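You operate a simulated robot arm through the tools that you are given. There is no shell and no other tool. Be economical: measure what you need, move in short steps, check, and stop when the job is done.

You run a simulated robot arm. Do the job below in one go: nothing can be reset, and whatever is moved stays where it is left.

## Task
Toast the cheese sandwich in the press till the green lamp shows.
Fine: load it cold, press the lid home, switch on; then switch off and lift the lid, fingers off the hot plates.
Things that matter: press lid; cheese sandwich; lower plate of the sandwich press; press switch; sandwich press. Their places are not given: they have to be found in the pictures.

Only the result counts: the job must be done as asked and must still hold three seconds after the hand-in. Knocking over, shifting, dropping, spilling or breaking anything else fails it. Lids that push on must go on centred and level and be pressed home; caps that screw on are set level and turned clockwise until they are tight.

## Robot
A 7-joint arm with a two-finger parallel gripper, fixed in place. Base frame: the origin is at the foot of the arm, x ahead of it, y to its left, z up; the work surface is at about z = 900. Units: mm, rad, N and s.
With the tool pointing down near the work surface it reaches from about 340 to 780 mm from the base axis. Its first joint turns from -2.897 to 2.897 rad. Payload 3.91 kg.
The tool frame sits at the grasp point between the pads (the TCP): z along the fingers, y along the line on which they close. The tips reach 30 mm beyond it. The gripper opens to 110 mm. The fingers are 20 mm wide and 10 mm thick; the gripper's body (48 by 112 mm) begins 55 mm behind the TCP.
Orientation is told as [roll, pitch, yaw] about the base's x, y, z axes, in that order, counted from this pose: with the fingers straight down and closing along the base's y, the tool's x points along the base's -x, its y along +y and its z along -z.

## Interface
- The arm moves only by the tool jog_arm. Its argument "commands" is a list of rows, each an object of numbers (a shift or turn left out is 0, a gripper value left out holds the last): "dx", "dy", "dz": the shift along the base's x, y, z in mm; "ax", "ay", "az": the turn, a rotation vector about the base's x, y, z in rad; "jaw": the opening, from 0 (shut) to 1 (fully open). In form: [{"dx": .., "dy": .., "dz": .., "ax": .., "ay": .., "az": .., "jaw": ..}, ...]. A call has 1 to 10 rows; each row is the pose to reach, as a shift and turn from the pose commanded when the call began. A row lasts 0.2 s, in which the tool goes at most 50 mm and 0.15 rad; a call with a longer step from one row to the next is refused whole, and so is a gripper value outside its range. Where a pose cannot be reached the arm comes as near as it can. A force on the tool above 40 N (or 10 N above the force at the start of the call, whichever is more), or a blocked arm, ends the call early, and 0.2 s more pass. Each finger travels about 153 mm/s and halts on what it meets, pressing with about 39 N; the grip force reading is that of the motor and also rises with nothing between the fingers. The clock runs only during rows and for 0.2 s after the last one: add rows that repeat a pose to give the fingers time. The reply holds the time, the measured pose of the TCP, the force on the tool along the base axes, the opening and the grip force, in the units named above and with some noise.
- Cameras (640 x 400 px; columns grow to the right, rows downward): "scene" is fixed at [406.1, 645.8, 1744.2]; the picture's right is [-0.84, 0.55, 0.00], its down [0.46, 0.71, -0.54] and it looks along [-0.29, -0.45, -0.84] (base axes); focal length 297 px, centre (320, 200). "wrist" rides on the gripper at [-36, 0, -57] in the tool frame; the picture's right is [0.00, -1.00, 0.00], its down [0.97, 0.00, -0.24] and it looks along [0.24, 0.00, 0.97] (tool axes); focal length 218 px, centre (320, 200).
- snapshot(camera): a new picture of that camera. It takes no simulated time.
- lift_body(by): slides the trunk up (or, below 0, down) by that many mm; the arm rides with it, the base frame stays. It gives what a move gives, with no picture.
- locate(camera, pixels): for up to 12 pixels [column, row] of the newest picture of that camera ("zoom" is the newest enlarged one), the place [x, y, z] in the base frame of the surface seen there, good to about 3 mm, but the place of the scene camera against the robot may be out by one fixed shift of up to 12 mm in any direction. It takes no simulated time.
- inspect(camera, box): a new picture of the part [left, top, right, bottom] of that camera's present view, enlarged. It takes no simulated time.
- job_done(): hands the job in; it is judged then, once.

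Work in short steps. Measure before you move; look again where a grasp or a placing could have gone wrong, and mend it. You have 80 turns and 46 pictures in all, those below and enlarged ones among them. Open the gripper and draw the arm clear of the work before you hand the job in, unless the task says otherwise; then end with one line.

The tools are called after "Request:" as a command line: name --argument value ..., lists and objects as JSON in quotes. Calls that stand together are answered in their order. jog_arm: Moves the arm, as the interface text tells. Its arguments: {"type":"object","properties":{"commands":{"type":"array"}},"required":["commands"]} The other tools are called the same way: lift_body (by) slides the trunk up or down; snapshot (camera) takes a picture; locate (camera, pixels) gives the place of the surface under pixels of a picture; inspect (camera, box) takes an enlarged picture of a part of a camera's view; job_done () hands the job in.

At the start:

```text
time_s: 0.0
tcp_pos: [127.2, 392.4, 1367.8]
tool_rot: [0.0, -0.001, -0.001]
contact_force: [-0.8, -0.7, -0.6]
grip_width: 109.9
finger_force: 0.1
trunk travel left (down, up): [-575.0, 35.0]
```

scene: 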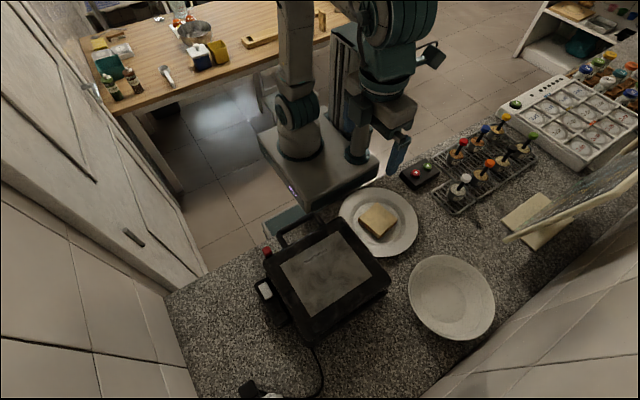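
wrist: 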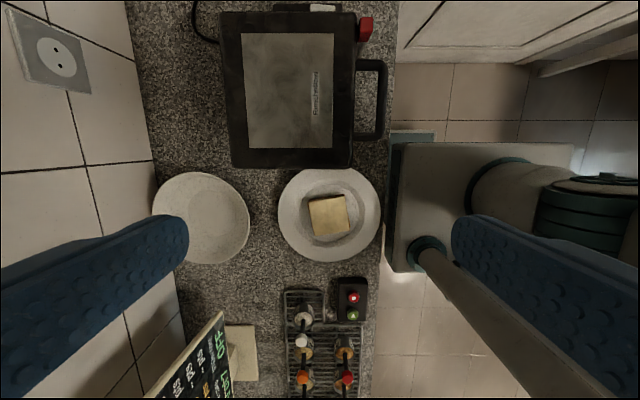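

The press is at about scene (325,275), the sandwich at (378,220), with a red knob at (267,252) and a black box with red/green buttons at (420,173). I'll enlarge these parts.

Request:
inspect --camera "scene" --box '[230, 180, 430, 350]'

Request:
inspect --camera "wrist" --box '[190, 0, 410, 140]'

Request:
locate --camera "scene" --pixels '[[378, 222], [267, 252], [265, 289], [330, 220], [268, 265], [389, 278], [310, 335], [285, 232], [320, 275], [420, 175], [378, 250], [330, 370]]'

Request:
locate --camera "wrist" --pixels '[[329, 216], [365, 30], [382, 100], [225, 15], [352, 15], [234, 165], [350, 165], [320, 8], [290, 90], [352, 297], [308, 200], [348, 232]]'

```text
2.35 times, centred on (330, 265) of scene
```

zoom: 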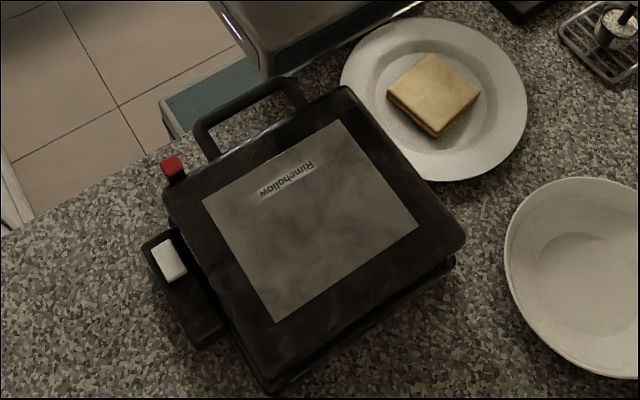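

```text
2.86 times, centred on (300, 70) of wrist
```

zoom: 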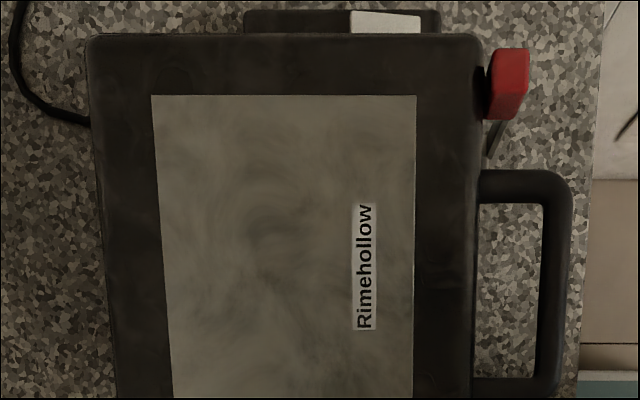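

```text
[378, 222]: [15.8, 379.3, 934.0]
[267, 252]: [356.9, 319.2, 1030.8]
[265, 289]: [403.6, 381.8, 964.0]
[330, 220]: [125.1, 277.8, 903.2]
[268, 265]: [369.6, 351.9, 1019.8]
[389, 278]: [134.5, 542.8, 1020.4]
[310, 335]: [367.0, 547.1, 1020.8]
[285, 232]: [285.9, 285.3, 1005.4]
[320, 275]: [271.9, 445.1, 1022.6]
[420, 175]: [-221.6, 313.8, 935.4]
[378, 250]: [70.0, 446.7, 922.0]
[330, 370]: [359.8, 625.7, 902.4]
```

```text
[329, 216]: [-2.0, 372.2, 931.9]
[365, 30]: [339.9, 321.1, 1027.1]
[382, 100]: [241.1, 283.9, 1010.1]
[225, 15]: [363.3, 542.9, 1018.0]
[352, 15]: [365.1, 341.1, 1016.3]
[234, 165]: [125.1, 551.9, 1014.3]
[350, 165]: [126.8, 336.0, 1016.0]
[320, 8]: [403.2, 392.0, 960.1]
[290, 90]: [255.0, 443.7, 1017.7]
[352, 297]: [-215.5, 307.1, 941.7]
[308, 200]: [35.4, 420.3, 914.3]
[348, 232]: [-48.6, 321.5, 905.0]
```

The lid spans x 127–365, y 340–545, top at z≈1017; the handle bar is at y≈284, x≈180–290. A white rocker is at (403,388,962), and a red block (345,321,1027) could be a lamp or a latch. I'll move above the handle for a close look.

Request:
jog_arm --commands '[{"dx": 25, "dy": -25, "dz": -30}, {"dx": 50, "dy": -50, "dz": -60}, {"dx": 75, "dy": -75, "dz": -90}, {"dx": 90, "dy": -100, "dz": -120}, {"dx": 100, "dy": -108, "dz": -160}, {"dx": 105, "dy": -108, "dz": -200}, {"dx": 105, "dy": -108, "dz": -200}]'

Request:
snapshot --camera "wrist"

Request:
snapshot --camera "scene"

```text
time_s: 1.6
tcp_pos: [232.6, 283.4, 1167.5]
tool_rot: [0.001, 0.0, 0.001]
contact_force: [0.3, 0.5, 0.3]
grip_width: 110.2
finger_force: 0.0
trunk travel left (down, up): [-575.0, 35.0]
```

```text
41 pictures are left
```

wrist: 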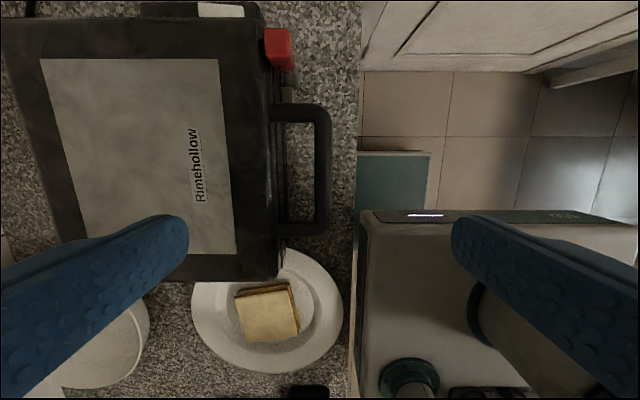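

```text
40 pictures are left
```

scene: 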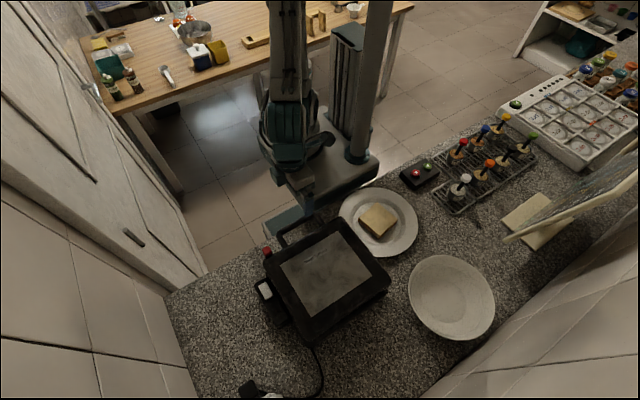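

Request:
inspect --camera "wrist" --box '[190, 0, 350, 100]'

Request:
locate --camera "wrist" --pixels '[[278, 48], [324, 150], [318, 150], [330, 150], [323, 110], [322, 225], [285, 112], [285, 230], [287, 160], [268, 150], [265, 310], [293, 310]]'

```text
4.00 times, centred on (270, 50) of wrist
```

zoom: 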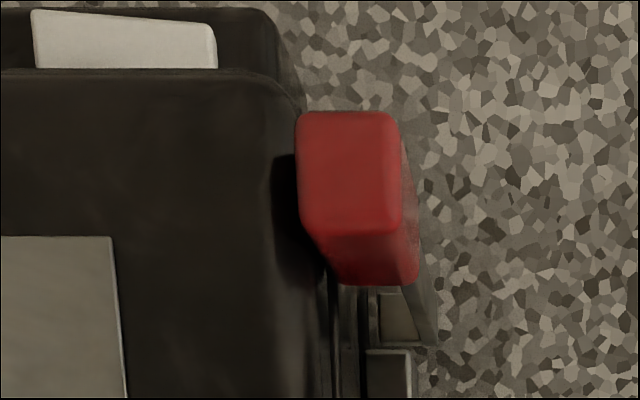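

```text
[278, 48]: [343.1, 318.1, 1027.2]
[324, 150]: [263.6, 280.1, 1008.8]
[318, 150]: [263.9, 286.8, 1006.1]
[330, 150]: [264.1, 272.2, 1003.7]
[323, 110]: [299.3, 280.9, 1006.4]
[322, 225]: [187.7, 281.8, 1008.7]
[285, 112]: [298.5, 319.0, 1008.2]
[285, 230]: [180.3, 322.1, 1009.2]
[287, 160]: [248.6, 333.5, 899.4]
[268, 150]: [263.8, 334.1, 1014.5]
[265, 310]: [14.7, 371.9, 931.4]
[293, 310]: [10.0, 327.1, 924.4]
```

The red block sits on a stem in front of the lid, like a latch lever, with small squares (lamps?) on the front face. I'll tilt the wrist to look at the front face.

Request:
jog_arm --commands '[{"dx": 10, "dy": -15, "ax": 0.14}, {"dx": 20, "dy": -30, "ax": 0.28}, {"dx": 30, "dy": -45, "ax": 0.42}, {"dx": 40, "dy": -60, "ax": 0.56}, {"dx": 50, "dy": -75, "dz": -20, "ax": 0.7}, {"dx": 50, "dy": -90, "dz": -40, "ax": 0.84}, {"dx": 50, "dy": -100, "dz": -50, "ax": 0.84}]'

Request:
snapshot --camera "wrist"

```text
time_s: 3.2
tcp_pos: [305.1, 187.8, 1129.4]
tool_rot: [0.839, 0.001, 0.003]
contact_force: [-0.1, 0.2, 0.0]
grip_width: 110.0
finger_force: 0.1
out of reach, approached as far as the arm can: row 6, 7
trunk travel left (down, up): [-575.0, 35.0]
```

```text
38 pictures are left
```

wrist: 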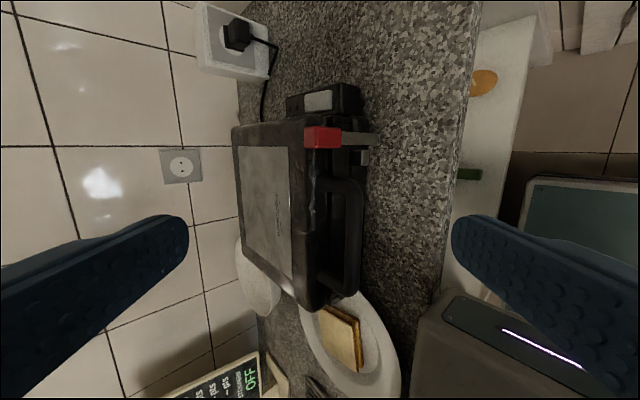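

Request:
inspect --camera "wrist" --box '[270, 75, 410, 175]'

Request:
locate --camera "wrist" --pixels '[[310, 137], [325, 135], [338, 137], [355, 137], [372, 139], [365, 157], [318, 100], [345, 92], [350, 210], [320, 210], [340, 280]]'

```text
4.00 times, centred on (340, 125) of wrist
```

zoom: 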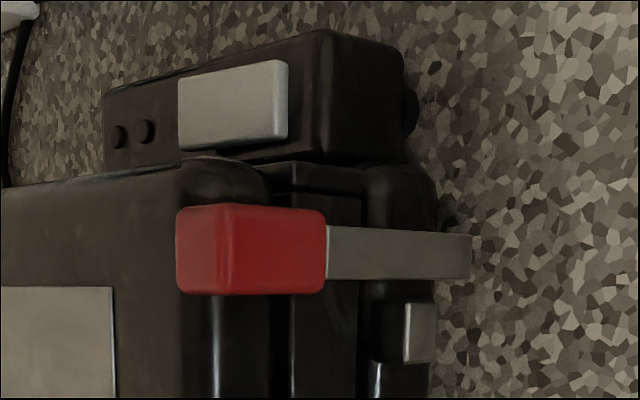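

```text
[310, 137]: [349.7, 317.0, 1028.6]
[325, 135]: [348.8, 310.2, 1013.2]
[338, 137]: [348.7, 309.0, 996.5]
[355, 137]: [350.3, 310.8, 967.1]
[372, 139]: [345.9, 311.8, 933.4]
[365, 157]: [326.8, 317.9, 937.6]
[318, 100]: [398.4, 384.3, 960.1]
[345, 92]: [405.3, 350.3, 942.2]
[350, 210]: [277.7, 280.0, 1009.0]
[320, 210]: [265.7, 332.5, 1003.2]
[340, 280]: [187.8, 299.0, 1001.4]
```

There are two dark dots (likely lamps) beside the white rocker, and a lever with a keeper block at (327,318,937). I'll move closer for a clear view.

Request:
jog_arm --commands '[{"dx": 15, "dy": 10, "dz": -10}, {"dx": 30, "dy": 20, "dz": -25}, {"dx": 45, "dy": 35, "dz": -40}, {"dx": 60, "dy": 45, "dz": -50}, {"dx": 60, "dy": 45, "dz": -50}]'

Request:
inspect --camera "wrist" --box '[240, 50, 440, 190]'

```text
time_s: 4.4
tcp_pos: [366.8, 233.3, 1079.7]
tool_rot: [0.839, 0.0, 0.001]
contact_force: [-0.1, -0.3, 0.2]
grip_width: 110.1
finger_force: 0.0
trunk travel left (down, up): [-575.0, 35.0]
```

```text
2.86 times, centred on (340, 120) of wrist
```

zoom: 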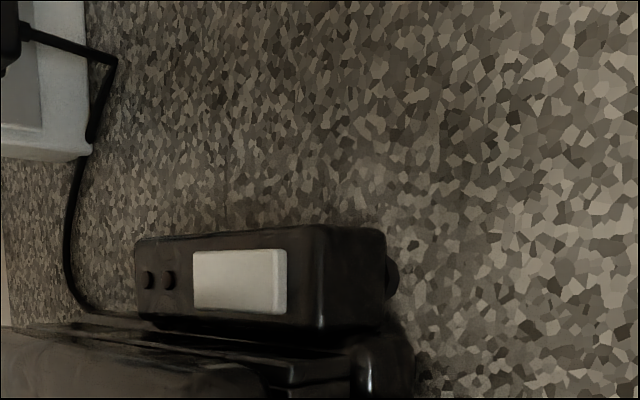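

Request:
inspect --camera "wrist" --box '[260, 140, 420, 300]'

Request:
locate --camera "zoom" --pixels '[[300, 200], [200, 200], [400, 200]]'

Request:
locate --camera "wrist" --pixels '[[291, 147], [300, 147], [312, 140], [325, 147], [338, 147], [325, 140], [325, 155], [375, 145]]'

```text
2.50 times, centred on (340, 220) of wrist
```

zoom: 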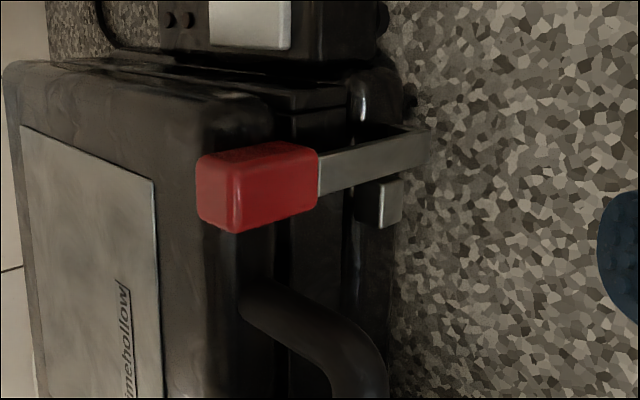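

```text
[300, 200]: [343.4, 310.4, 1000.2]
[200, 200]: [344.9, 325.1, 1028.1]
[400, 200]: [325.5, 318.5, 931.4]
```

```text
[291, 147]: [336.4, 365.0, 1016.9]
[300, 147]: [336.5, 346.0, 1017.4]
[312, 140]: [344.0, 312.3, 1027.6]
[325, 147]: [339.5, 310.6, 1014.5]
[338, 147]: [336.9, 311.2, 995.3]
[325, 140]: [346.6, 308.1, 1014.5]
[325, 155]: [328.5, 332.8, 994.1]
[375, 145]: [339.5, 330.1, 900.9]
```

The lever is upright on a bottom pivot with a stop block beside it; it may or may not hold the lid. I'll move in line with the handle for a grasp and check a fresh picture first.

Request:
jog_arm --commands '[{"dx": -30, "dz": 0, "jaw": 0.45}, {"dx": -60, "dz": -5}, {"dx": -90, "dz": -10}, {"dx": -110, "dy": -2, "dz": -15}, {"dx": -127, "dy": -4, "dz": -20}, {"dx": -127, "dy": -4, "dz": -20}]'

Request:
snapshot --camera "wrist"

Request:
locate --camera "wrist" --pixels '[[320, 225], [310, 210], [330, 210], [350, 210], [280, 120], [290, 240], [300, 160]]'

```text
time_s: 5.8
tcp_pos: [306.0, 258.2, 1085.5]
tool_rot: [0.841, 0.0, 0.002]
contact_force: [-0.1, -0.2, -1.0]
grip_width: 49.4
finger_force: 0.1
out of reach, approached as far as the arm can: row 2, 3, 4, 5, 6
trunk travel left (down, up): [-575.0, 35.0]
```

```text
34 pictures are left
```

wrist: 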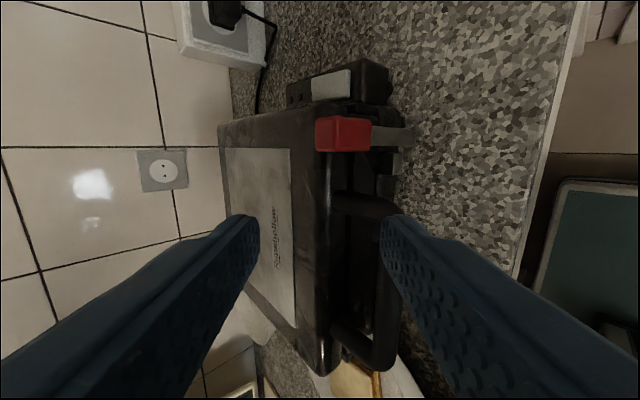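

```text
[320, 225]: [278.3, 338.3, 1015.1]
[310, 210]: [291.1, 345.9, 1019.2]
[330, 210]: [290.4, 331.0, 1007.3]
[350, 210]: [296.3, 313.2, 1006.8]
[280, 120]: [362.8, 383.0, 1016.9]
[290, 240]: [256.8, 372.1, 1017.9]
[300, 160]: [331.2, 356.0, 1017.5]
```

Full tilt is out of reach there. I'll reduce the tilt to about 0.45 and aim for x≈270.

Request:
jog_arm --commands '[{"ax": -0.13}, {"ax": -0.26}, {"ax": -0.39}, {"ax": -0.39}]'

```text
time_s: 6.8
tcp_pos: [305.1, 257.9, 1086.2]
tool_rot: [0.449, -0.002, -0.001]
contact_force: [0.2, 0.1, -0.9]
grip_width: 49.7
finger_force: 0.0
trunk travel left (down, up): [-575.0, 35.0]
```

Now the pre-grasp point at (270,255,1053).

Request:
jog_arm --commands '[{"dx": -20, "dy": -2, "dz": -15}, {"dx": -35, "dy": -3, "dz": -33}, {"dx": -35, "dy": -3, "dz": -33}]'

Request:
snapshot --camera "wrist"

Request:
locate --camera "wrist" --pixels '[[310, 210], [320, 210], [330, 210], [300, 210], [320, 180], [320, 260]]'

```text
time_s: 7.6
tcp_pos: [270.1, 254.8, 1054.0]
tool_rot: [0.449, 0.001, -0.001]
contact_force: [-0.3, -0.5, 0.8]
grip_width: 49.4
finger_force: 0.0
trunk travel left (down, up): [-575.0, 35.0]
```

```text
33 pictures are left
```

wrist: 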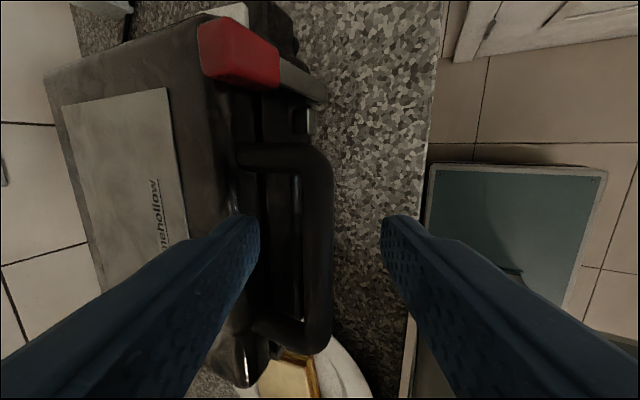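

```text
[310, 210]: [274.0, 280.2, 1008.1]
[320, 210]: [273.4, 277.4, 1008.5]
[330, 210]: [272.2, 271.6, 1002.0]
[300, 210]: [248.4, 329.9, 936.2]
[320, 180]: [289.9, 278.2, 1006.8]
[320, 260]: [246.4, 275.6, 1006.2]
```

The bar is centred between the fingers (column ~318). I'll advance along the fingers and close.

Request:
jog_arm --commands '[{"dy": 7, "dz": -16}, {"dy": 14, "dz": -30}, {"dy": 21.5, "dz": -46}, {"dy": 21.5, "dz": -46, "jaw": 0.1}, {"dy": 21.5, "dz": -46, "jaw": 0.1}, {"dy": 21.5, "dz": -46, "jaw": 0.1}]'

```text
time_s: 9.0
tcp_pos: [271.8, 276.2, 1007.0]
tool_rot: [0.45, -0.003, 0.002]
contact_force: [0.6, 10.2, 9.0]
grip_width: 17.5
finger_force: 39.2
trunk travel left (down, up): [-575.0, 35.0]
```

Gripped at 17.5 mm. I'll do a small test lift to see if the lid is latched.

Request:
jog_arm --commands '[{"dz": 2, "ax": -0.008}, {"dz": 4, "ax": -0.015}, {"dz": 6, "ax": -0.023}]'

```text
time_s: 9.8
tcp_pos: [270.0, 275.8, 1012.5]
tool_rot: [0.425, 0.0, 0.0]
contact_force: [-0.6, 1.8, 0.4]
grip_width: 17.4
finger_force: 38.9
trunk travel left (down, up): [-575.0, 35.0]
```

The lid moves freely. I'll continue along the hinge arc (hinge about y=545, z=985) in rigid grip, to 0.48 rad.

Request:
jog_arm --commands '[{"dy": 4, "dz": 25.8, "ax": -0.097}, {"dy": 12.4, "dz": 57.1, "ax": -0.217}, {"dy": 24.4, "dz": 87.2, "ax": -0.337}, {"dy": 39.9, "dz": 115.5, "ax": -0.457}, {"dy": 39.9, "dz": 115.5, "ax": -0.457}]'

Request:
snapshot --camera "scene"

```text
time_s: 11.0
tcp_pos: [271.4, 316.1, 1128.9]
tool_rot: [-0.032, 0.0, 0.001]
contact_force: [0.6, 0.8, 0.1]
grip_width: 17.7
finger_force: 39.2
trunk travel left (down, up): [-575.0, 35.0]
```

```text
32 pictures are left
```

scene: 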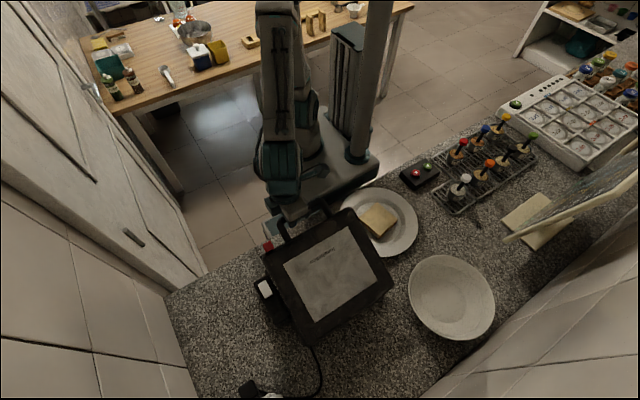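

Force is low and the lid follows. Continuing to 1.08 rad.

Request:
jog_arm --commands '[{"dy": 18.9, "dz": 26.3, "ax": -0.12}, {"dy": 40.8, "dz": 50.3, "ax": -0.24}, {"dy": 65.3, "dz": 71.3, "ax": -0.36}, {"dy": 92.2, "dz": 89.3, "ax": -0.48}, {"dy": 121.1, "dz": 103.9, "ax": -0.6}, {"dy": 121.1, "dz": 103.9, "ax": -0.6}]'

Request:
snapshot --camera "scene"

```text
time_s: 12.4
tcp_pos: [271.1, 434.5, 1233.6]
tool_rot: [-0.634, 0.001, 0.001]
contact_force: [3.0, -8.6, 13.4]
grip_width: 17.5
finger_force: 39.0
trunk travel left (down, up): [-575.0, 35.0]
```

```text
31 pictures are left
```

scene: 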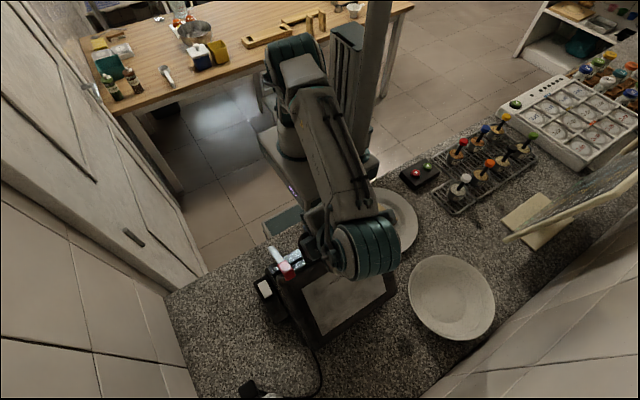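

The force is mainly radial outward, so my hinge is slightly low. I'll correct by about +4 mm in z and continue to about 1.25 rad.

Request:
jog_arm --commands '[{"dy": -1, "dz": 4}, {"dy": 14, "dz": 10, "ax": -0.06}, {"dy": 29, "dz": 15.5, "ax": -0.12}, {"dy": 42, "dz": 19, "ax": -0.17}, {"dy": 42, "dz": 19, "ax": -0.17}]'

Request:
snapshot --camera "wrist"

```text
time_s: 13.6
tcp_pos: [269.1, 427.6, 1214.0]
tool_rot: [-0.801, -0.012, 0.015]
contact_force: [-1.8, 2.3, -8.5]
grip_width: 18.4
finger_force: 39.3
out of reach, approached as far as the arm can: row 2, 3, 4, 5
trunk travel left (down, up): [-575.0, 35.0]
```

```text
30 pictures are left
```

wrist: 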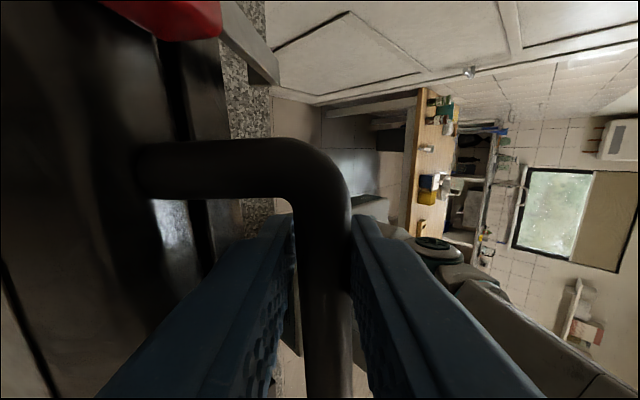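

The tool's tilt hit its limit, but the lid is at about 60° and the bar is deep between the fingers. The red lever also rides on the lid. I'll rotate the tool back around the round bar, letting it slip in the grip.

Request:
jog_arm --commands '[{"dy": 1.5, "dz": 0, "ax": 0.12}, {"dy": 3, "dz": -1, "ax": 0.24}, {"dy": 4.5, "dz": -2, "ax": 0.36}, {"dy": 6, "dz": -3, "ax": 0.48}, {"dy": 7.4, "dz": -4.7, "ax": 0.6}, {"dy": 7.4, "dz": -4.7, "ax": 0.6}]'

Request:
snapshot --camera "wrist"

```text
time_s: 15.0
tcp_pos: [268.3, 425.2, 1214.1]
tool_rot: [-0.198, 0.001, -0.001]
contact_force: [0.5, -6.5, 4.5]
grip_width: 17.6
finger_force: 39.3
trunk travel left (down, up): [-575.0, 35.0]
```

```text
29 pictures are left
```

wrist: 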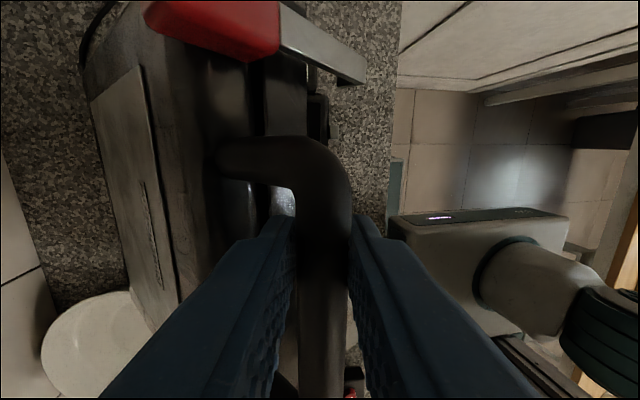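

Slipping works. Now I push the lid further along the arc at fixed tilt.

Request:
jog_arm --commands '[{"dy": 24, "dz": 10.5}, {"dy": 49.3, "dz": 19.2}, {"dy": 75, "dz": 25}, {"dy": 75, "dz": 25}]'

Request:
snapshot --camera "scene"

```text
time_s: 16.0
tcp_pos: [268.8, 497.9, 1239.1]
tool_rot: [-0.195, -0.001, -0.001]
contact_force: [0.3, -9.5, 19.3]
grip_width: 17.6
finger_force: 39.1
trunk travel left (down, up): [-575.0, 35.0]
```

```text
28 pictures are left
```

scene: 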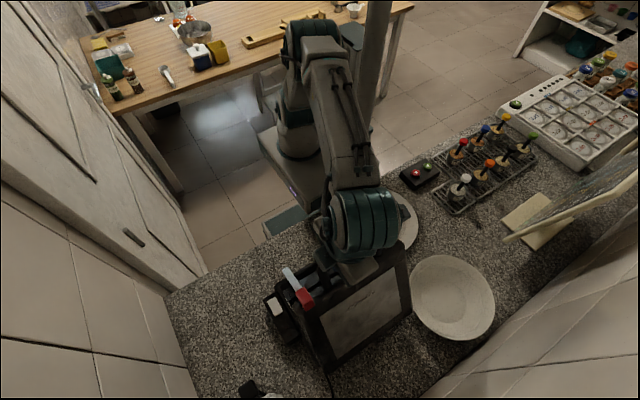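

Relieve the radial load (+5 mm z) and push on to vertical and a bit past.

Request:
jog_arm --commands '[{"dy": 0, "dz": 5}, {"dy": 20, "dz": 8}, {"dy": 40, "dz": 9}, {"dy": 40, "dz": 9}]'

Request:
snapshot --camera "scene"

```text
time_s: 17.0
tcp_pos: [267.4, 536.5, 1250.0]
tool_rot: [-0.194, -0.004, -0.002]
contact_force: [-0.5, -8.4, 27.9]
grip_width: 17.7
finger_force: 38.9
trunk travel left (down, up): [-575.0, 35.0]
```

```text
27 pictures are left
```

scene: 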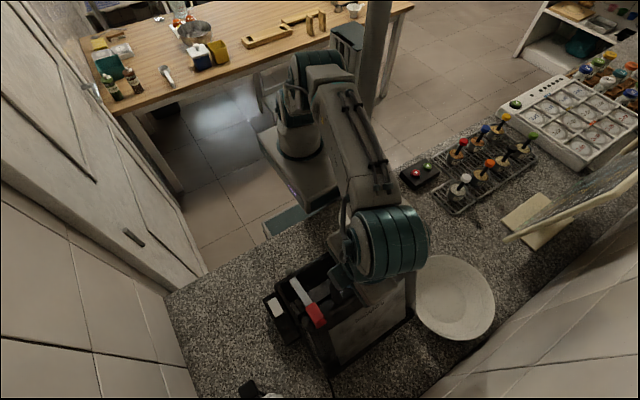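

Lid is nearly vertical; upward load 28 N. I'll raise 8 mm and push slightly further, watching forces.

Request:
jog_arm --commands '[{"dz": 8}, {"dy": 15, "dz": 9}, {"dy": 30, "dz": 8}, {"dy": 30, "dz": 8}]'

Request:
snapshot --camera "wrist"

```text
time_s: 18.0
tcp_pos: [267.9, 567.2, 1258.0]
tool_rot: [-0.193, -0.001, 0.0]
contact_force: [4.3, -3.4, 33.1]
grip_width: 17.6
finger_force: 38.7
trunk travel left (down, up): [-575.0, 35.0]
```

```text
26 pictures are left
```

wrist: 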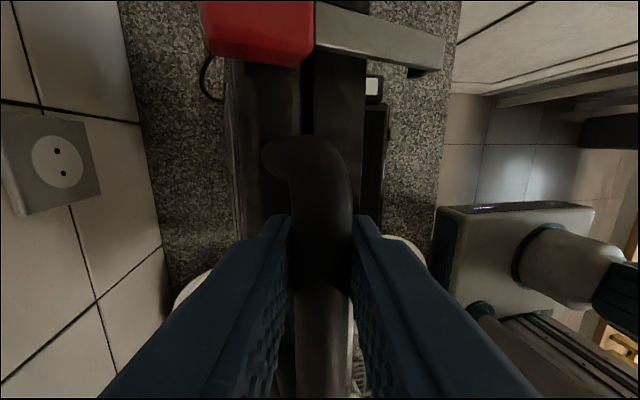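

The lid looks vertical or slightly past. I'll open the jaw slightly, keeping the fingers straddling, to see which way the lid leans.

Request:
jog_arm --commands '[{"jaw": 0.3}, {"jaw": 0.3}, {"jaw": 0.3}]'

Request:
snapshot --camera "wrist"

```text
time_s: 18.8
tcp_pos: [268.2, 570.3, 1255.0]
tool_rot: [-0.2, -0.001, 0.0]
contact_force: [-0.5, -0.8, 0.4]
grip_width: 33.1
finger_force: 0.2
trunk travel left (down, up): [-575.0, 35.0]
```

```text
25 pictures are left
```

wrist: 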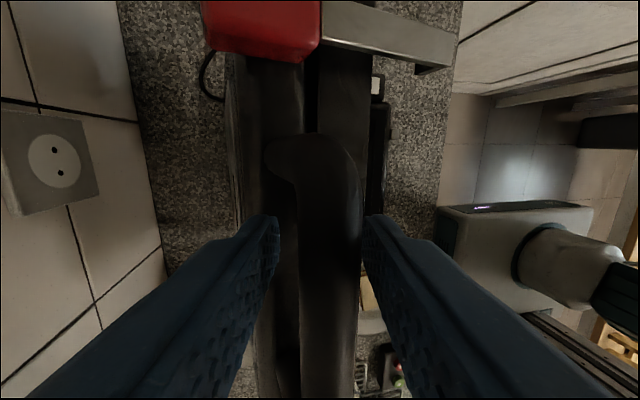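

The bar is near the −y finger with almost no force. I'll back the tool off in −y by 7 mm and see if the lid follows.

Request:
jog_arm --commands '[{"dy": -4, "jaw": 0.4}, {"dy": -7, "jaw": 0.4}, {"dy": -7, "jaw": 0.4}]'

Request:
inspect --camera "wrist" --box '[200, 100, 440, 250]'

```text
time_s: 19.6
tcp_pos: [269.2, 564.5, 1255.7]
tool_rot: [-0.202, 0.0, 0.0]
contact_force: [-0.7, 0.3, 0.2]
grip_width: 44.1
finger_force: 0.1
trunk travel left (down, up): [-575.0, 35.0]
```

```text
2.67 times, centred on (320, 175) of wrist
```

zoom: 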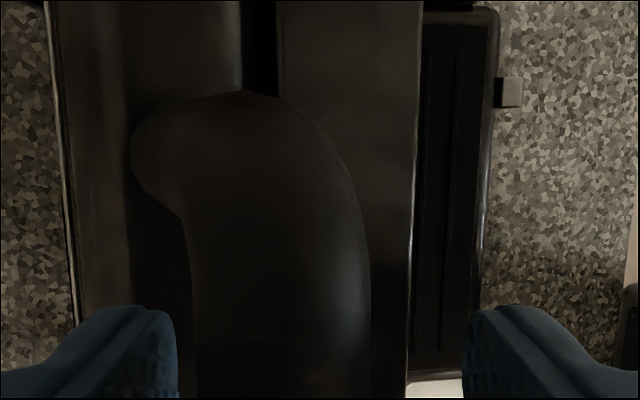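

The lid stays put. I'll retract upward along the tool axis and look.

Request:
jog_arm --commands '[{"dy": 4, "dz": 20, "jaw": 0.6}, {"dy": 10, "dz": 50, "jaw": 0.6}, {"dy": 18, "dz": 90}, {"dy": 10, "dz": 110}, {"dy": -30, "dz": 110}, {"dy": -70, "dz": 110, "ax": 0.1}, {"dy": -110, "dz": 110, "ax": 0.2}]'

Request:
snapshot --camera "wrist"

Request:
snapshot --camera "scene"

```text
time_s: 21.2
tcp_pos: [267.6, 452.0, 1368.8]
tool_rot: [0.006, 0.001, 0.0]
contact_force: [-0.1, -0.9, 0.5]
grip_width: 66.1
finger_force: 0.0
out of reach, approached as far as the arm can: row 2, 3, 4, 5
trunk travel left (down, up): [-575.0, 35.0]
```

```text
23 pictures are left
```

wrist: 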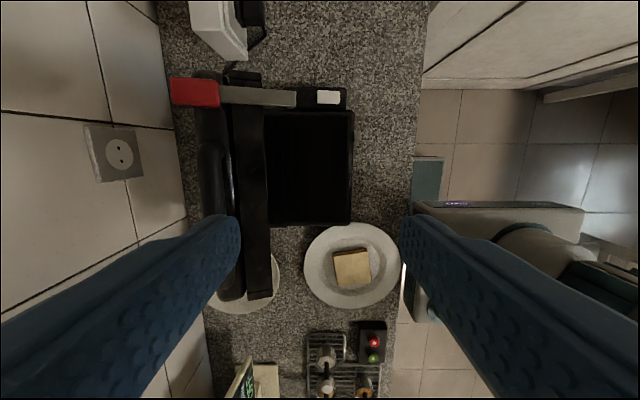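

```text
22 pictures are left
```

scene: 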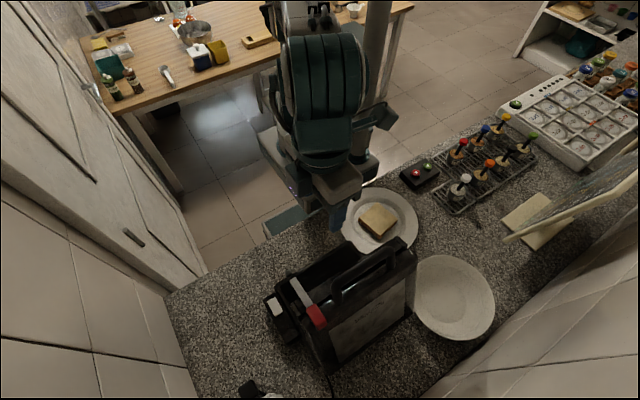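

The lid stays open. I'll locate the sandwich and lower plate, and zoom on the sandwich and on the sign.

Request:
locate --camera "wrist" --pixels '[[352, 268], [336, 252], [368, 250], [372, 284], [337, 289], [272, 114], [352, 114], [348, 222], [270, 222], [310, 170], [328, 97], [352, 262]]'

Request:
inspect --camera "wrist" --box '[250, 80, 410, 310]'

Request:
locate --camera "zoom" --pixels '[[320, 200]]'

```text
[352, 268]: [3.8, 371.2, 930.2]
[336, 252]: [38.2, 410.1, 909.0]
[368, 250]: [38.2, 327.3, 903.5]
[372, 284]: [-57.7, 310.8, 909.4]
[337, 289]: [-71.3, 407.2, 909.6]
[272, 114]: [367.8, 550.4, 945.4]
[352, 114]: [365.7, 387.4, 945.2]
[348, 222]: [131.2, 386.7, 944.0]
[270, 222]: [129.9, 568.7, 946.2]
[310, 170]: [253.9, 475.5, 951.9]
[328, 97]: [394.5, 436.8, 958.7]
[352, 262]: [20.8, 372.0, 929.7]
```

```text
1.74 times, centred on (330, 195) of wrist
```

zoom: 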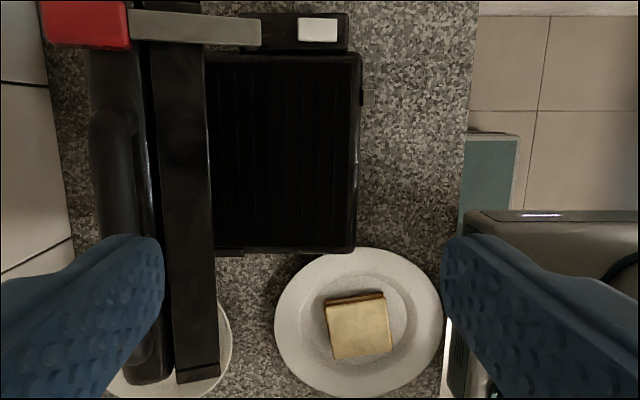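

```text
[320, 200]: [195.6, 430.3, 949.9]
```

Sandwich top centre computes to about (-1,368,930), ~85×90 mm, yaw ≈ +0.16. The press appears to have slid ~48 mm in +y during opening; I'll measure that exactly and check the robot body clearance.

Request:
locate --camera "wrist" --pixels '[[357, 139], [315, 97], [340, 97], [425, 175], [425, 208], [500, 210], [430, 240], [420, 290], [311, 232], [370, 225], [401, 260], [345, 305]]'

```text
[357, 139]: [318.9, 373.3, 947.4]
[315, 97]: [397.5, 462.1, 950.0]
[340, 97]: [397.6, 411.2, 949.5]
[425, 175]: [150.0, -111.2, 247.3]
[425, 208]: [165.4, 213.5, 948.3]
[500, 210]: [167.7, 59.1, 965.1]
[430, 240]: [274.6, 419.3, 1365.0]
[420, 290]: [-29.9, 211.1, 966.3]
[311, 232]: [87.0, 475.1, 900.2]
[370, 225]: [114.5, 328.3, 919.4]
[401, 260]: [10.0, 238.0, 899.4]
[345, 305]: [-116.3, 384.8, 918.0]
```

Robot body is clear (y<213). Moving above the sandwich at (−1,368), jaw full open, yaw +0.16.

Request:
jog_arm --commands '[{"dx": -33, "dy": -10, "dz": -30, "az": 0.04, "jaw": 1}, {"dx": -67, "dy": -21, "dz": -62, "az": 0.08}, {"dx": -101, "dy": -32, "dz": -94, "az": 0.12}, {"dx": -134, "dy": -42, "dz": -127, "az": 0.16}, {"dx": -168, "dy": -53, "dz": -160, "az": 0.16}, {"dx": -201, "dy": -63, "dz": -193, "az": 0.16}, {"dx": -235, "dy": -74, "dz": -227, "az": 0.16}, {"dx": -268.6, "dy": -84, "dz": -260, "az": 0.16}, {"dx": -268.6, "dy": -84, "dz": -300, "az": 0.16}, {"dx": -268.6, "dy": -84, "dz": -300, "az": 0.16}]'

Request:
snapshot --camera "wrist"

```text
time_s: 23.4
tcp_pos: [-0.0, 368.7, 1065.6]
tool_rot: [0.0, 0.001, 0.161]
contact_force: [0.1, -0.3, 0.7]
grip_width: 109.7
finger_force: 0.0
trunk travel left (down, up): [-575.0, 35.0]
```

```text
20 pictures are left
```

wrist: 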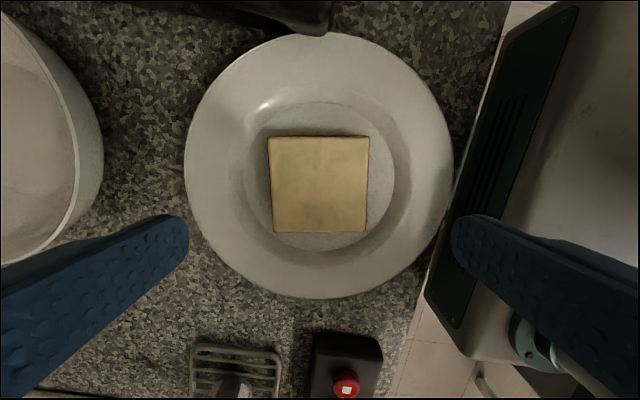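

Sandwich is centred (columns 269–368, row ~184 vs expected 187). Descending to TCP z≈945 and closing.

Request:
jog_arm --commands '[{"dx": 2, "dz": -40}, {"dx": 2, "dz": -80}, {"dx": 2, "dz": -105}, {"dx": 2, "dz": -120}, {"dx": 2, "dz": -120}]'

Request:
jog_arm --commands '[{"jaw": 0.85}, {"jaw": 0.74}, {"jaw": 0.74}, {"jaw": 0.74}]'

```text
time_s: 24.6
tcp_pos: [2.8, 369.4, 945.2]
tool_rot: [-0.001, 0.0, 0.162]
contact_force: [0.3, 0.4, -0.6]
grip_width: 109.9
finger_force: 0.0
trunk travel left (down, up): [-575.0, 35.0]
```

```text
time_s: 25.6
tcp_pos: [2.7, 368.5, 945.8]
tool_rot: [0.003, 0.0, 0.16]
contact_force: [0.2, 0.0, -0.1]
grip_width: 87.4
finger_force: 39.8
trunk travel left (down, up): [-575.0, 35.0]
```

Gripped at 87 mm. Lift and check it comes along.

Request:
jog_arm --commands '[{"dz": 30}, {"dz": 75}, {"dz": 120}, {"dz": 160}, {"dz": 160}]'

Request:
snapshot --camera "wrist"

```text
time_s: 26.8
tcp_pos: [2.2, 369.0, 1106.5]
tool_rot: [0.002, 0.0, 0.161]
contact_force: [0.6, -0.4, -1.3]
grip_width: 87.0
finger_force: 39.5
trunk travel left (down, up): [-575.0, 35.0]
```

```text
19 pictures are left
```

wrist: 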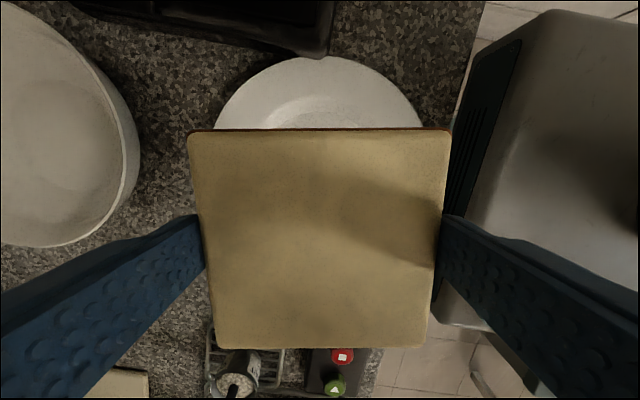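

Held firmly. Now carrying it over the lower plate, to (249,468), yaw back to 0.

Request:
jog_arm --commands '[{"dx": 35, "dy": 14, "az": -0.03}, {"dx": 72, "dy": 28, "az": -0.06}, {"dx": 110, "dy": 44, "az": -0.09}, {"dx": 148, "dy": 60, "az": -0.12}, {"dx": 185, "dy": 75, "az": -0.15}, {"dx": 220, "dy": 89, "az": -0.16}, {"dx": 247, "dy": 99, "az": -0.16}, {"dx": 247, "dy": 99, "az": -0.16}]'

Request:
snapshot --camera "wrist"

Request:
snapshot --camera "scene"

```text
time_s: 28.6
tcp_pos: [249.5, 467.6, 1106.5]
tool_rot: [-0.001, -0.001, 0.002]
contact_force: [0.4, 0.1, -1.2]
grip_width: 87.2
finger_force: 38.9
trunk travel left (down, up): [-575.0, 35.0]
```

```text
18 pictures are left
```

wrist: 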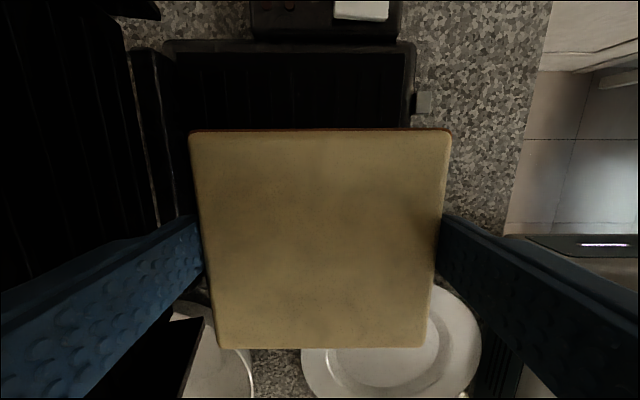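

```text
17 pictures are left
```

scene: 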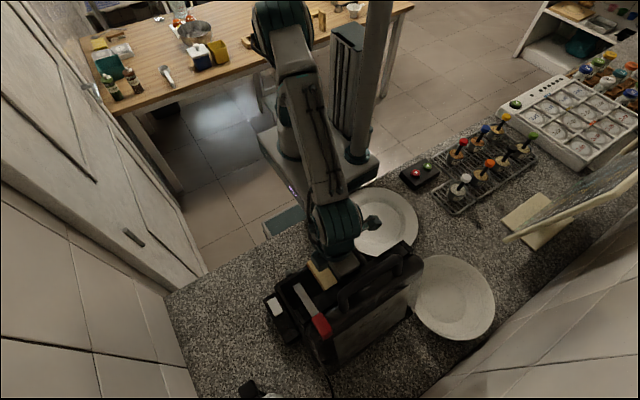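

Sandwich above the press; I'll measure the lower plate edges from this picture.

Request:
locate --camera "wrist" --pixels '[[168, 48], [180, 60], [290, 50], [290, 62], [290, 90], [395, 90], [403, 90], [410, 90], [180, 110], [172, 110], [360, 10], [145, 110]]'

```text
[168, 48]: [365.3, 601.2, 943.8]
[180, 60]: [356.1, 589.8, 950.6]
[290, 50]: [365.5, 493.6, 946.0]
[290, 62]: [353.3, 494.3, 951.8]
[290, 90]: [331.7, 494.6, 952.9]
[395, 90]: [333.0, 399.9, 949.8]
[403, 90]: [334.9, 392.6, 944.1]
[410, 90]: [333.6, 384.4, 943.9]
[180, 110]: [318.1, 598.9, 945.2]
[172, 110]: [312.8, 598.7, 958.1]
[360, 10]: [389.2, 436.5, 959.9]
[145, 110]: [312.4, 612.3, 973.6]
```

Lower plate spans y≈397–592, x≈130–365, top ≈952. I'll place it at (249,490): lower to TCP z≈995, then creep.

Request:
jog_arm --commands '[{"dy": 22, "dz": 0}, {"dy": 22, "dz": -40}, {"dy": 22, "dz": -80}, {"dy": 22, "dz": -104}, {"dy": 22, "dz": -110}, {"dy": 22, "dz": -113}, {"dy": 22, "dz": -113}]'

```text
time_s: 30.2
tcp_pos: [248.1, 490.0, 992.2]
tool_rot: [-0.001, -0.001, -0.001]
contact_force: [0.2, 0.9, -0.9]
grip_width: 87.4
finger_force: 39.6
trunk travel left (down, up): [-575.0, 35.0]
```

No contact yet; creeping down in 1 mm steps until the load changes.

Request:
jog_arm --commands '[{"dz": -1.5}, {"dz": -3}, {"dz": -3}]'

```text
time_s: 31.0
tcp_pos: [249.4, 490.2, 992.1]
tool_rot: [0.006, -0.002, 0.0]
contact_force: [1.4, 0.3, 26.1]
grip_width: 87.0
finger_force: 39.2
trunk travel left (down, up): [-575.0, 35.0]
```

Contact at z≈992 (26 N). Release slowly and rise.

Request:
jog_arm --commands '[{"dz": 1.5, "jaw": 0.8}, {"dz": 1.5, "jaw": 0.9}, {"dz": 1.5, "jaw": 1}, {"dz": 2, "jaw": 1}, {"dz": 30}, {"dz": 75}, {"dz": 120}, {"dz": 160}, {"dz": 160}]'

Request:
snapshot --camera "wrist"

```text
time_s: 33.0
tcp_pos: [248.8, 491.2, 1149.5]
tool_rot: [-0.004, 0.001, 0.001]
contact_force: [-0.2, 1.6, -9.5]
grip_width: 110.0
finger_force: 0.1
trunk travel left (down, up): [-575.0, 35.0]
```

```text
16 pictures are left
```

wrist: 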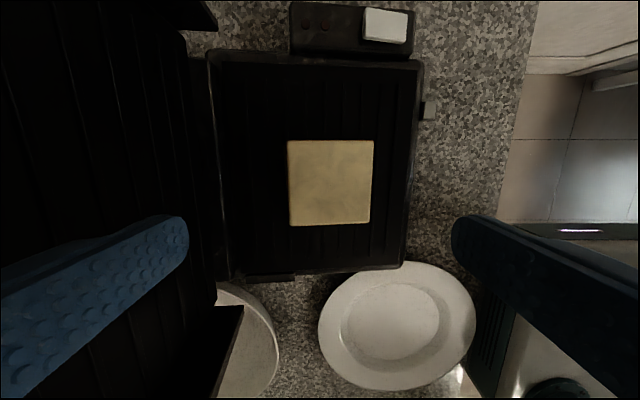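

Sandwich sits centred on the plate. Next I go up and toward −y to see the lid handle and measure its place.

Request:
jog_arm --commands '[{"dy": -20, "dz": 30}, {"dy": -30, "dz": 75}, {"dy": -30, "dz": 120}, {"dy": -30, "dz": 165}, {"dy": -30, "dz": 205}, {"dy": -30, "dz": 205}]'

Request:
snapshot --camera "wrist"

Request:
locate --camera "wrist" --pixels '[[218, 140], [218, 200], [210, 170], [225, 170], [245, 120], [240, 190], [262, 190], [200, 92], [250, 95], [290, 97], [237, 90], [266, 120]]'

```text
time_s: 34.4
tcp_pos: [250.3, 462.2, 1353.8]
tool_rot: [-0.003, 0.001, 0.002]
contact_force: [0.3, -1.1, -14.3]
grip_width: 109.8
finger_force: 0.1
trunk travel left (down, up): [-575.0, 35.0]
```

```text
15 pictures are left
```

wrist: 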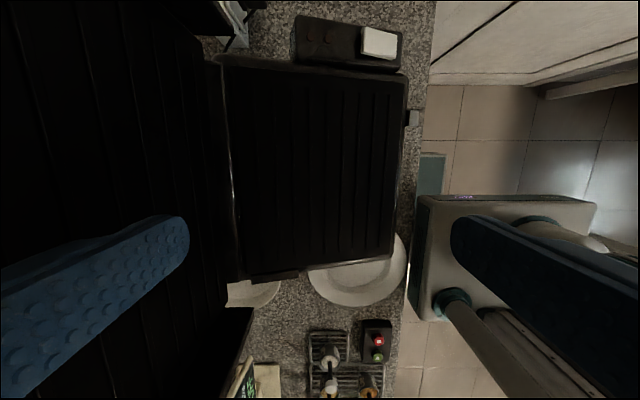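

```text
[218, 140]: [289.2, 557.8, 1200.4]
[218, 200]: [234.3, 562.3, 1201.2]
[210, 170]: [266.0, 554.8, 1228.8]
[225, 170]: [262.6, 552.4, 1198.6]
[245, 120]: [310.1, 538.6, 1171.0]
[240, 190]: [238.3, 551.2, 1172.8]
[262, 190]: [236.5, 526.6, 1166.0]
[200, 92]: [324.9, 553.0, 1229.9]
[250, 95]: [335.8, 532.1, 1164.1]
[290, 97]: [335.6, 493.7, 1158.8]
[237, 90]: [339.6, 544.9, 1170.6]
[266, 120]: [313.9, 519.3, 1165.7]
```

The plate now reads z≈1165 and the tool carries −14 N: the press seems to be hanging on the hand, and the sandwich isn't visible. I'll look at the scene before doing anything.

Request:
snapshot --camera "scene"

Request:
inspect --camera "wrist" --box '[160, 40, 440, 300]'

```text
14 pictures are left
```

scene: 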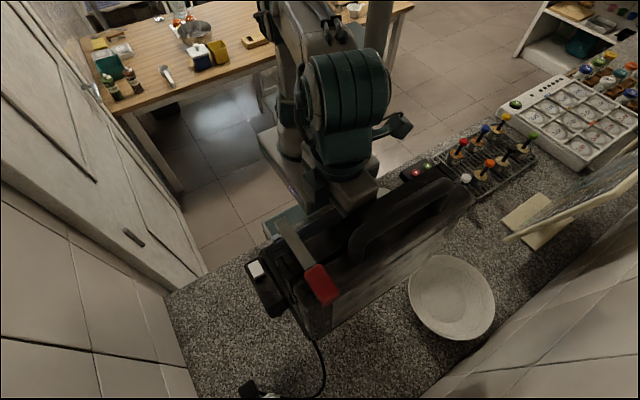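

```text
1.54 times, centred on (300, 170) of wrist
```

zoom: 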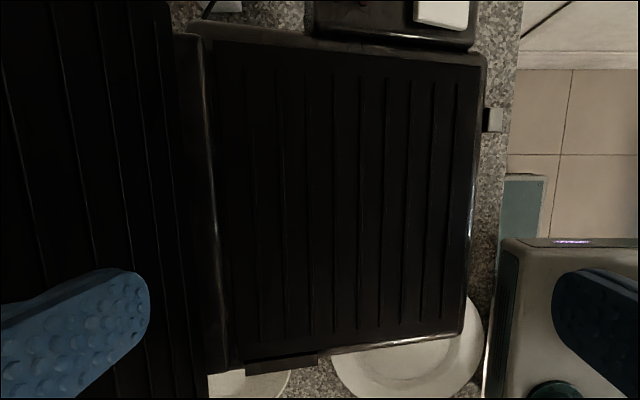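

The press is hooked on the hand, tilted toward −y, and the sandwich has come off. I'll zoom in to see how it is hooked and where the sandwich went.

Request:
inspect --camera "scene" --box '[230, 130, 490, 350]'

```text
1.82 times, centred on (360, 240) of scene
```

zoom: 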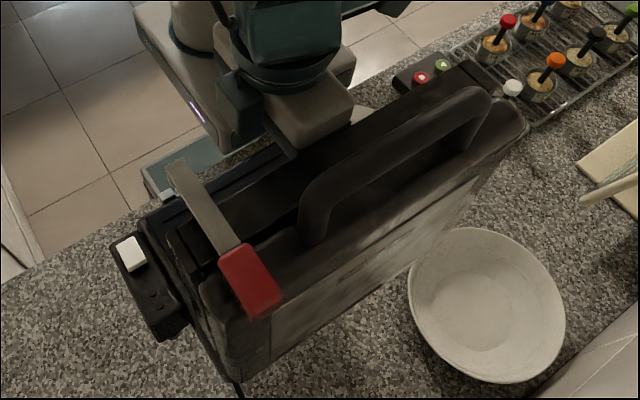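

I'll measure the lid's inner face near the left finger to see what it is caught on.

Request:
locate --camera "wrist" --pixels '[[195, 150], [150, 150], [100, 150], [50, 150], [20, 100], [195, 225], [200, 300], [100, 210], [390, 100], [395, 250], [410, 117], [380, 42]]'

```text
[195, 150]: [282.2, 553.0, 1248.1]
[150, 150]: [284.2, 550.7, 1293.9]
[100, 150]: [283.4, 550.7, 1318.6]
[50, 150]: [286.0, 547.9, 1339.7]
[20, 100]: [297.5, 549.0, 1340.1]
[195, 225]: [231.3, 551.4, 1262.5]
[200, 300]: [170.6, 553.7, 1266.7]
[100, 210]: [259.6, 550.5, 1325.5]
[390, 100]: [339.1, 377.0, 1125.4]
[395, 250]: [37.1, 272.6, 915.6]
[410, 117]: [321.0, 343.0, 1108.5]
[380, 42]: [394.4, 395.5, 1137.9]
```

The lid's inner face is now vertical at y≈550 beside the hand; the hand came up under it. I'll reverse the lifting path exactly to set the press back down (shifted +y, away from where the sandwich likely slid off).

Request:
jog_arm --commands '[{"dy": 5, "dz": -30}, {"dy": 12, "dz": -65}, {"dy": 20, "dz": -100}, {"dy": 26, "dz": -135}, {"dy": 30, "dz": -170}, {"dy": 30, "dz": -170}]'

Request:
snapshot --camera "wrist"

```text
time_s: 35.8
tcp_pos: [250.3, 491.9, 1184.4]
tool_rot: [0.0, 0.0, -0.001]
contact_force: [1.7, 1.1, -9.8]
grip_width: 110.3
finger_force: 0.1
trunk travel left (down, up): [-575.0, 35.0]
```

```text
11 pictures are left
```

wrist: 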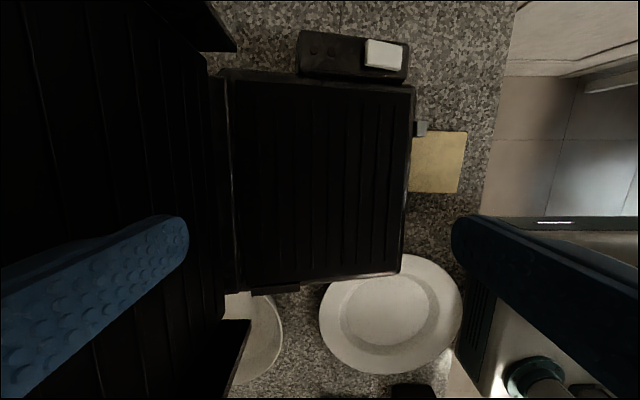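

The sandwich is lying flat on the counter in front of the press at (437,162). I'll measure it against the press's front edge before lowering on.

Request:
locate --camera "wrist" --pixels '[[464, 135], [458, 190], [412, 190], [416, 140], [411, 100], [402, 250], [440, 162], [421, 128], [240, 250], [300, 200], [200, 230], [232, 40]]'

```text
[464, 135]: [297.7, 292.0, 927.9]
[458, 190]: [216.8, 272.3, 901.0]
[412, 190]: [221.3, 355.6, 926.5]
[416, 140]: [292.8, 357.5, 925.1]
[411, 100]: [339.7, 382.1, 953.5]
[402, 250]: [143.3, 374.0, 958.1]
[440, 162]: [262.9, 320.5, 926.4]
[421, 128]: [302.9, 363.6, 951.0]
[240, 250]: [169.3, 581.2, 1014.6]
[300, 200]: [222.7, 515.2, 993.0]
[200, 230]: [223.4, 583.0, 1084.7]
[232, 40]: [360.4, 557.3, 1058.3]
```

Sandwich occupies x≈218–300, y≈287–374; press front is at y≈378. I'll lower on with +14 mm y to keep clear of it.

Request:
jog_arm --commands '[{"dy": 14, "dz": 0}, {"dy": 14, "dz": -25}, {"dy": 14, "dz": -50}, {"dy": 14, "dz": -75}, {"dy": 14, "dz": -75}]'

Request:
snapshot --camera "wrist"

Request:
locate --camera "wrist" --pixels '[[420, 80], [420, 220], [300, 200], [240, 200], [300, 100], [200, 200], [460, 150], [235, 20], [130, 150], [190, 100]]'

```text
time_s: 37.0
tcp_pos: [249.0, 503.0, 1109.7]
tool_rot: [0.0, 0.001, 0.001]
contact_force: [0.0, 0.7, 0.0]
grip_width: 109.9
finger_force: 0.0
trunk travel left (down, up): [-575.0, 35.0]
```

```text
10 pictures are left
```

wrist: 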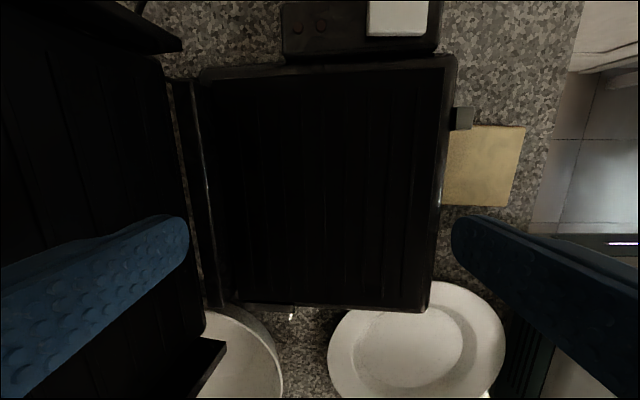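

```text
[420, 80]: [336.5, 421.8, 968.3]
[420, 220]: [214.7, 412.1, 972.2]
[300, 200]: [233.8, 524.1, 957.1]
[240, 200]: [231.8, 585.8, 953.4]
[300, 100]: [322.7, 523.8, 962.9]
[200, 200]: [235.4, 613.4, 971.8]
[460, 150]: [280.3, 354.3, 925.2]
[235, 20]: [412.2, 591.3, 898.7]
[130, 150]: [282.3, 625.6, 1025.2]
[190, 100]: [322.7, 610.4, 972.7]
```

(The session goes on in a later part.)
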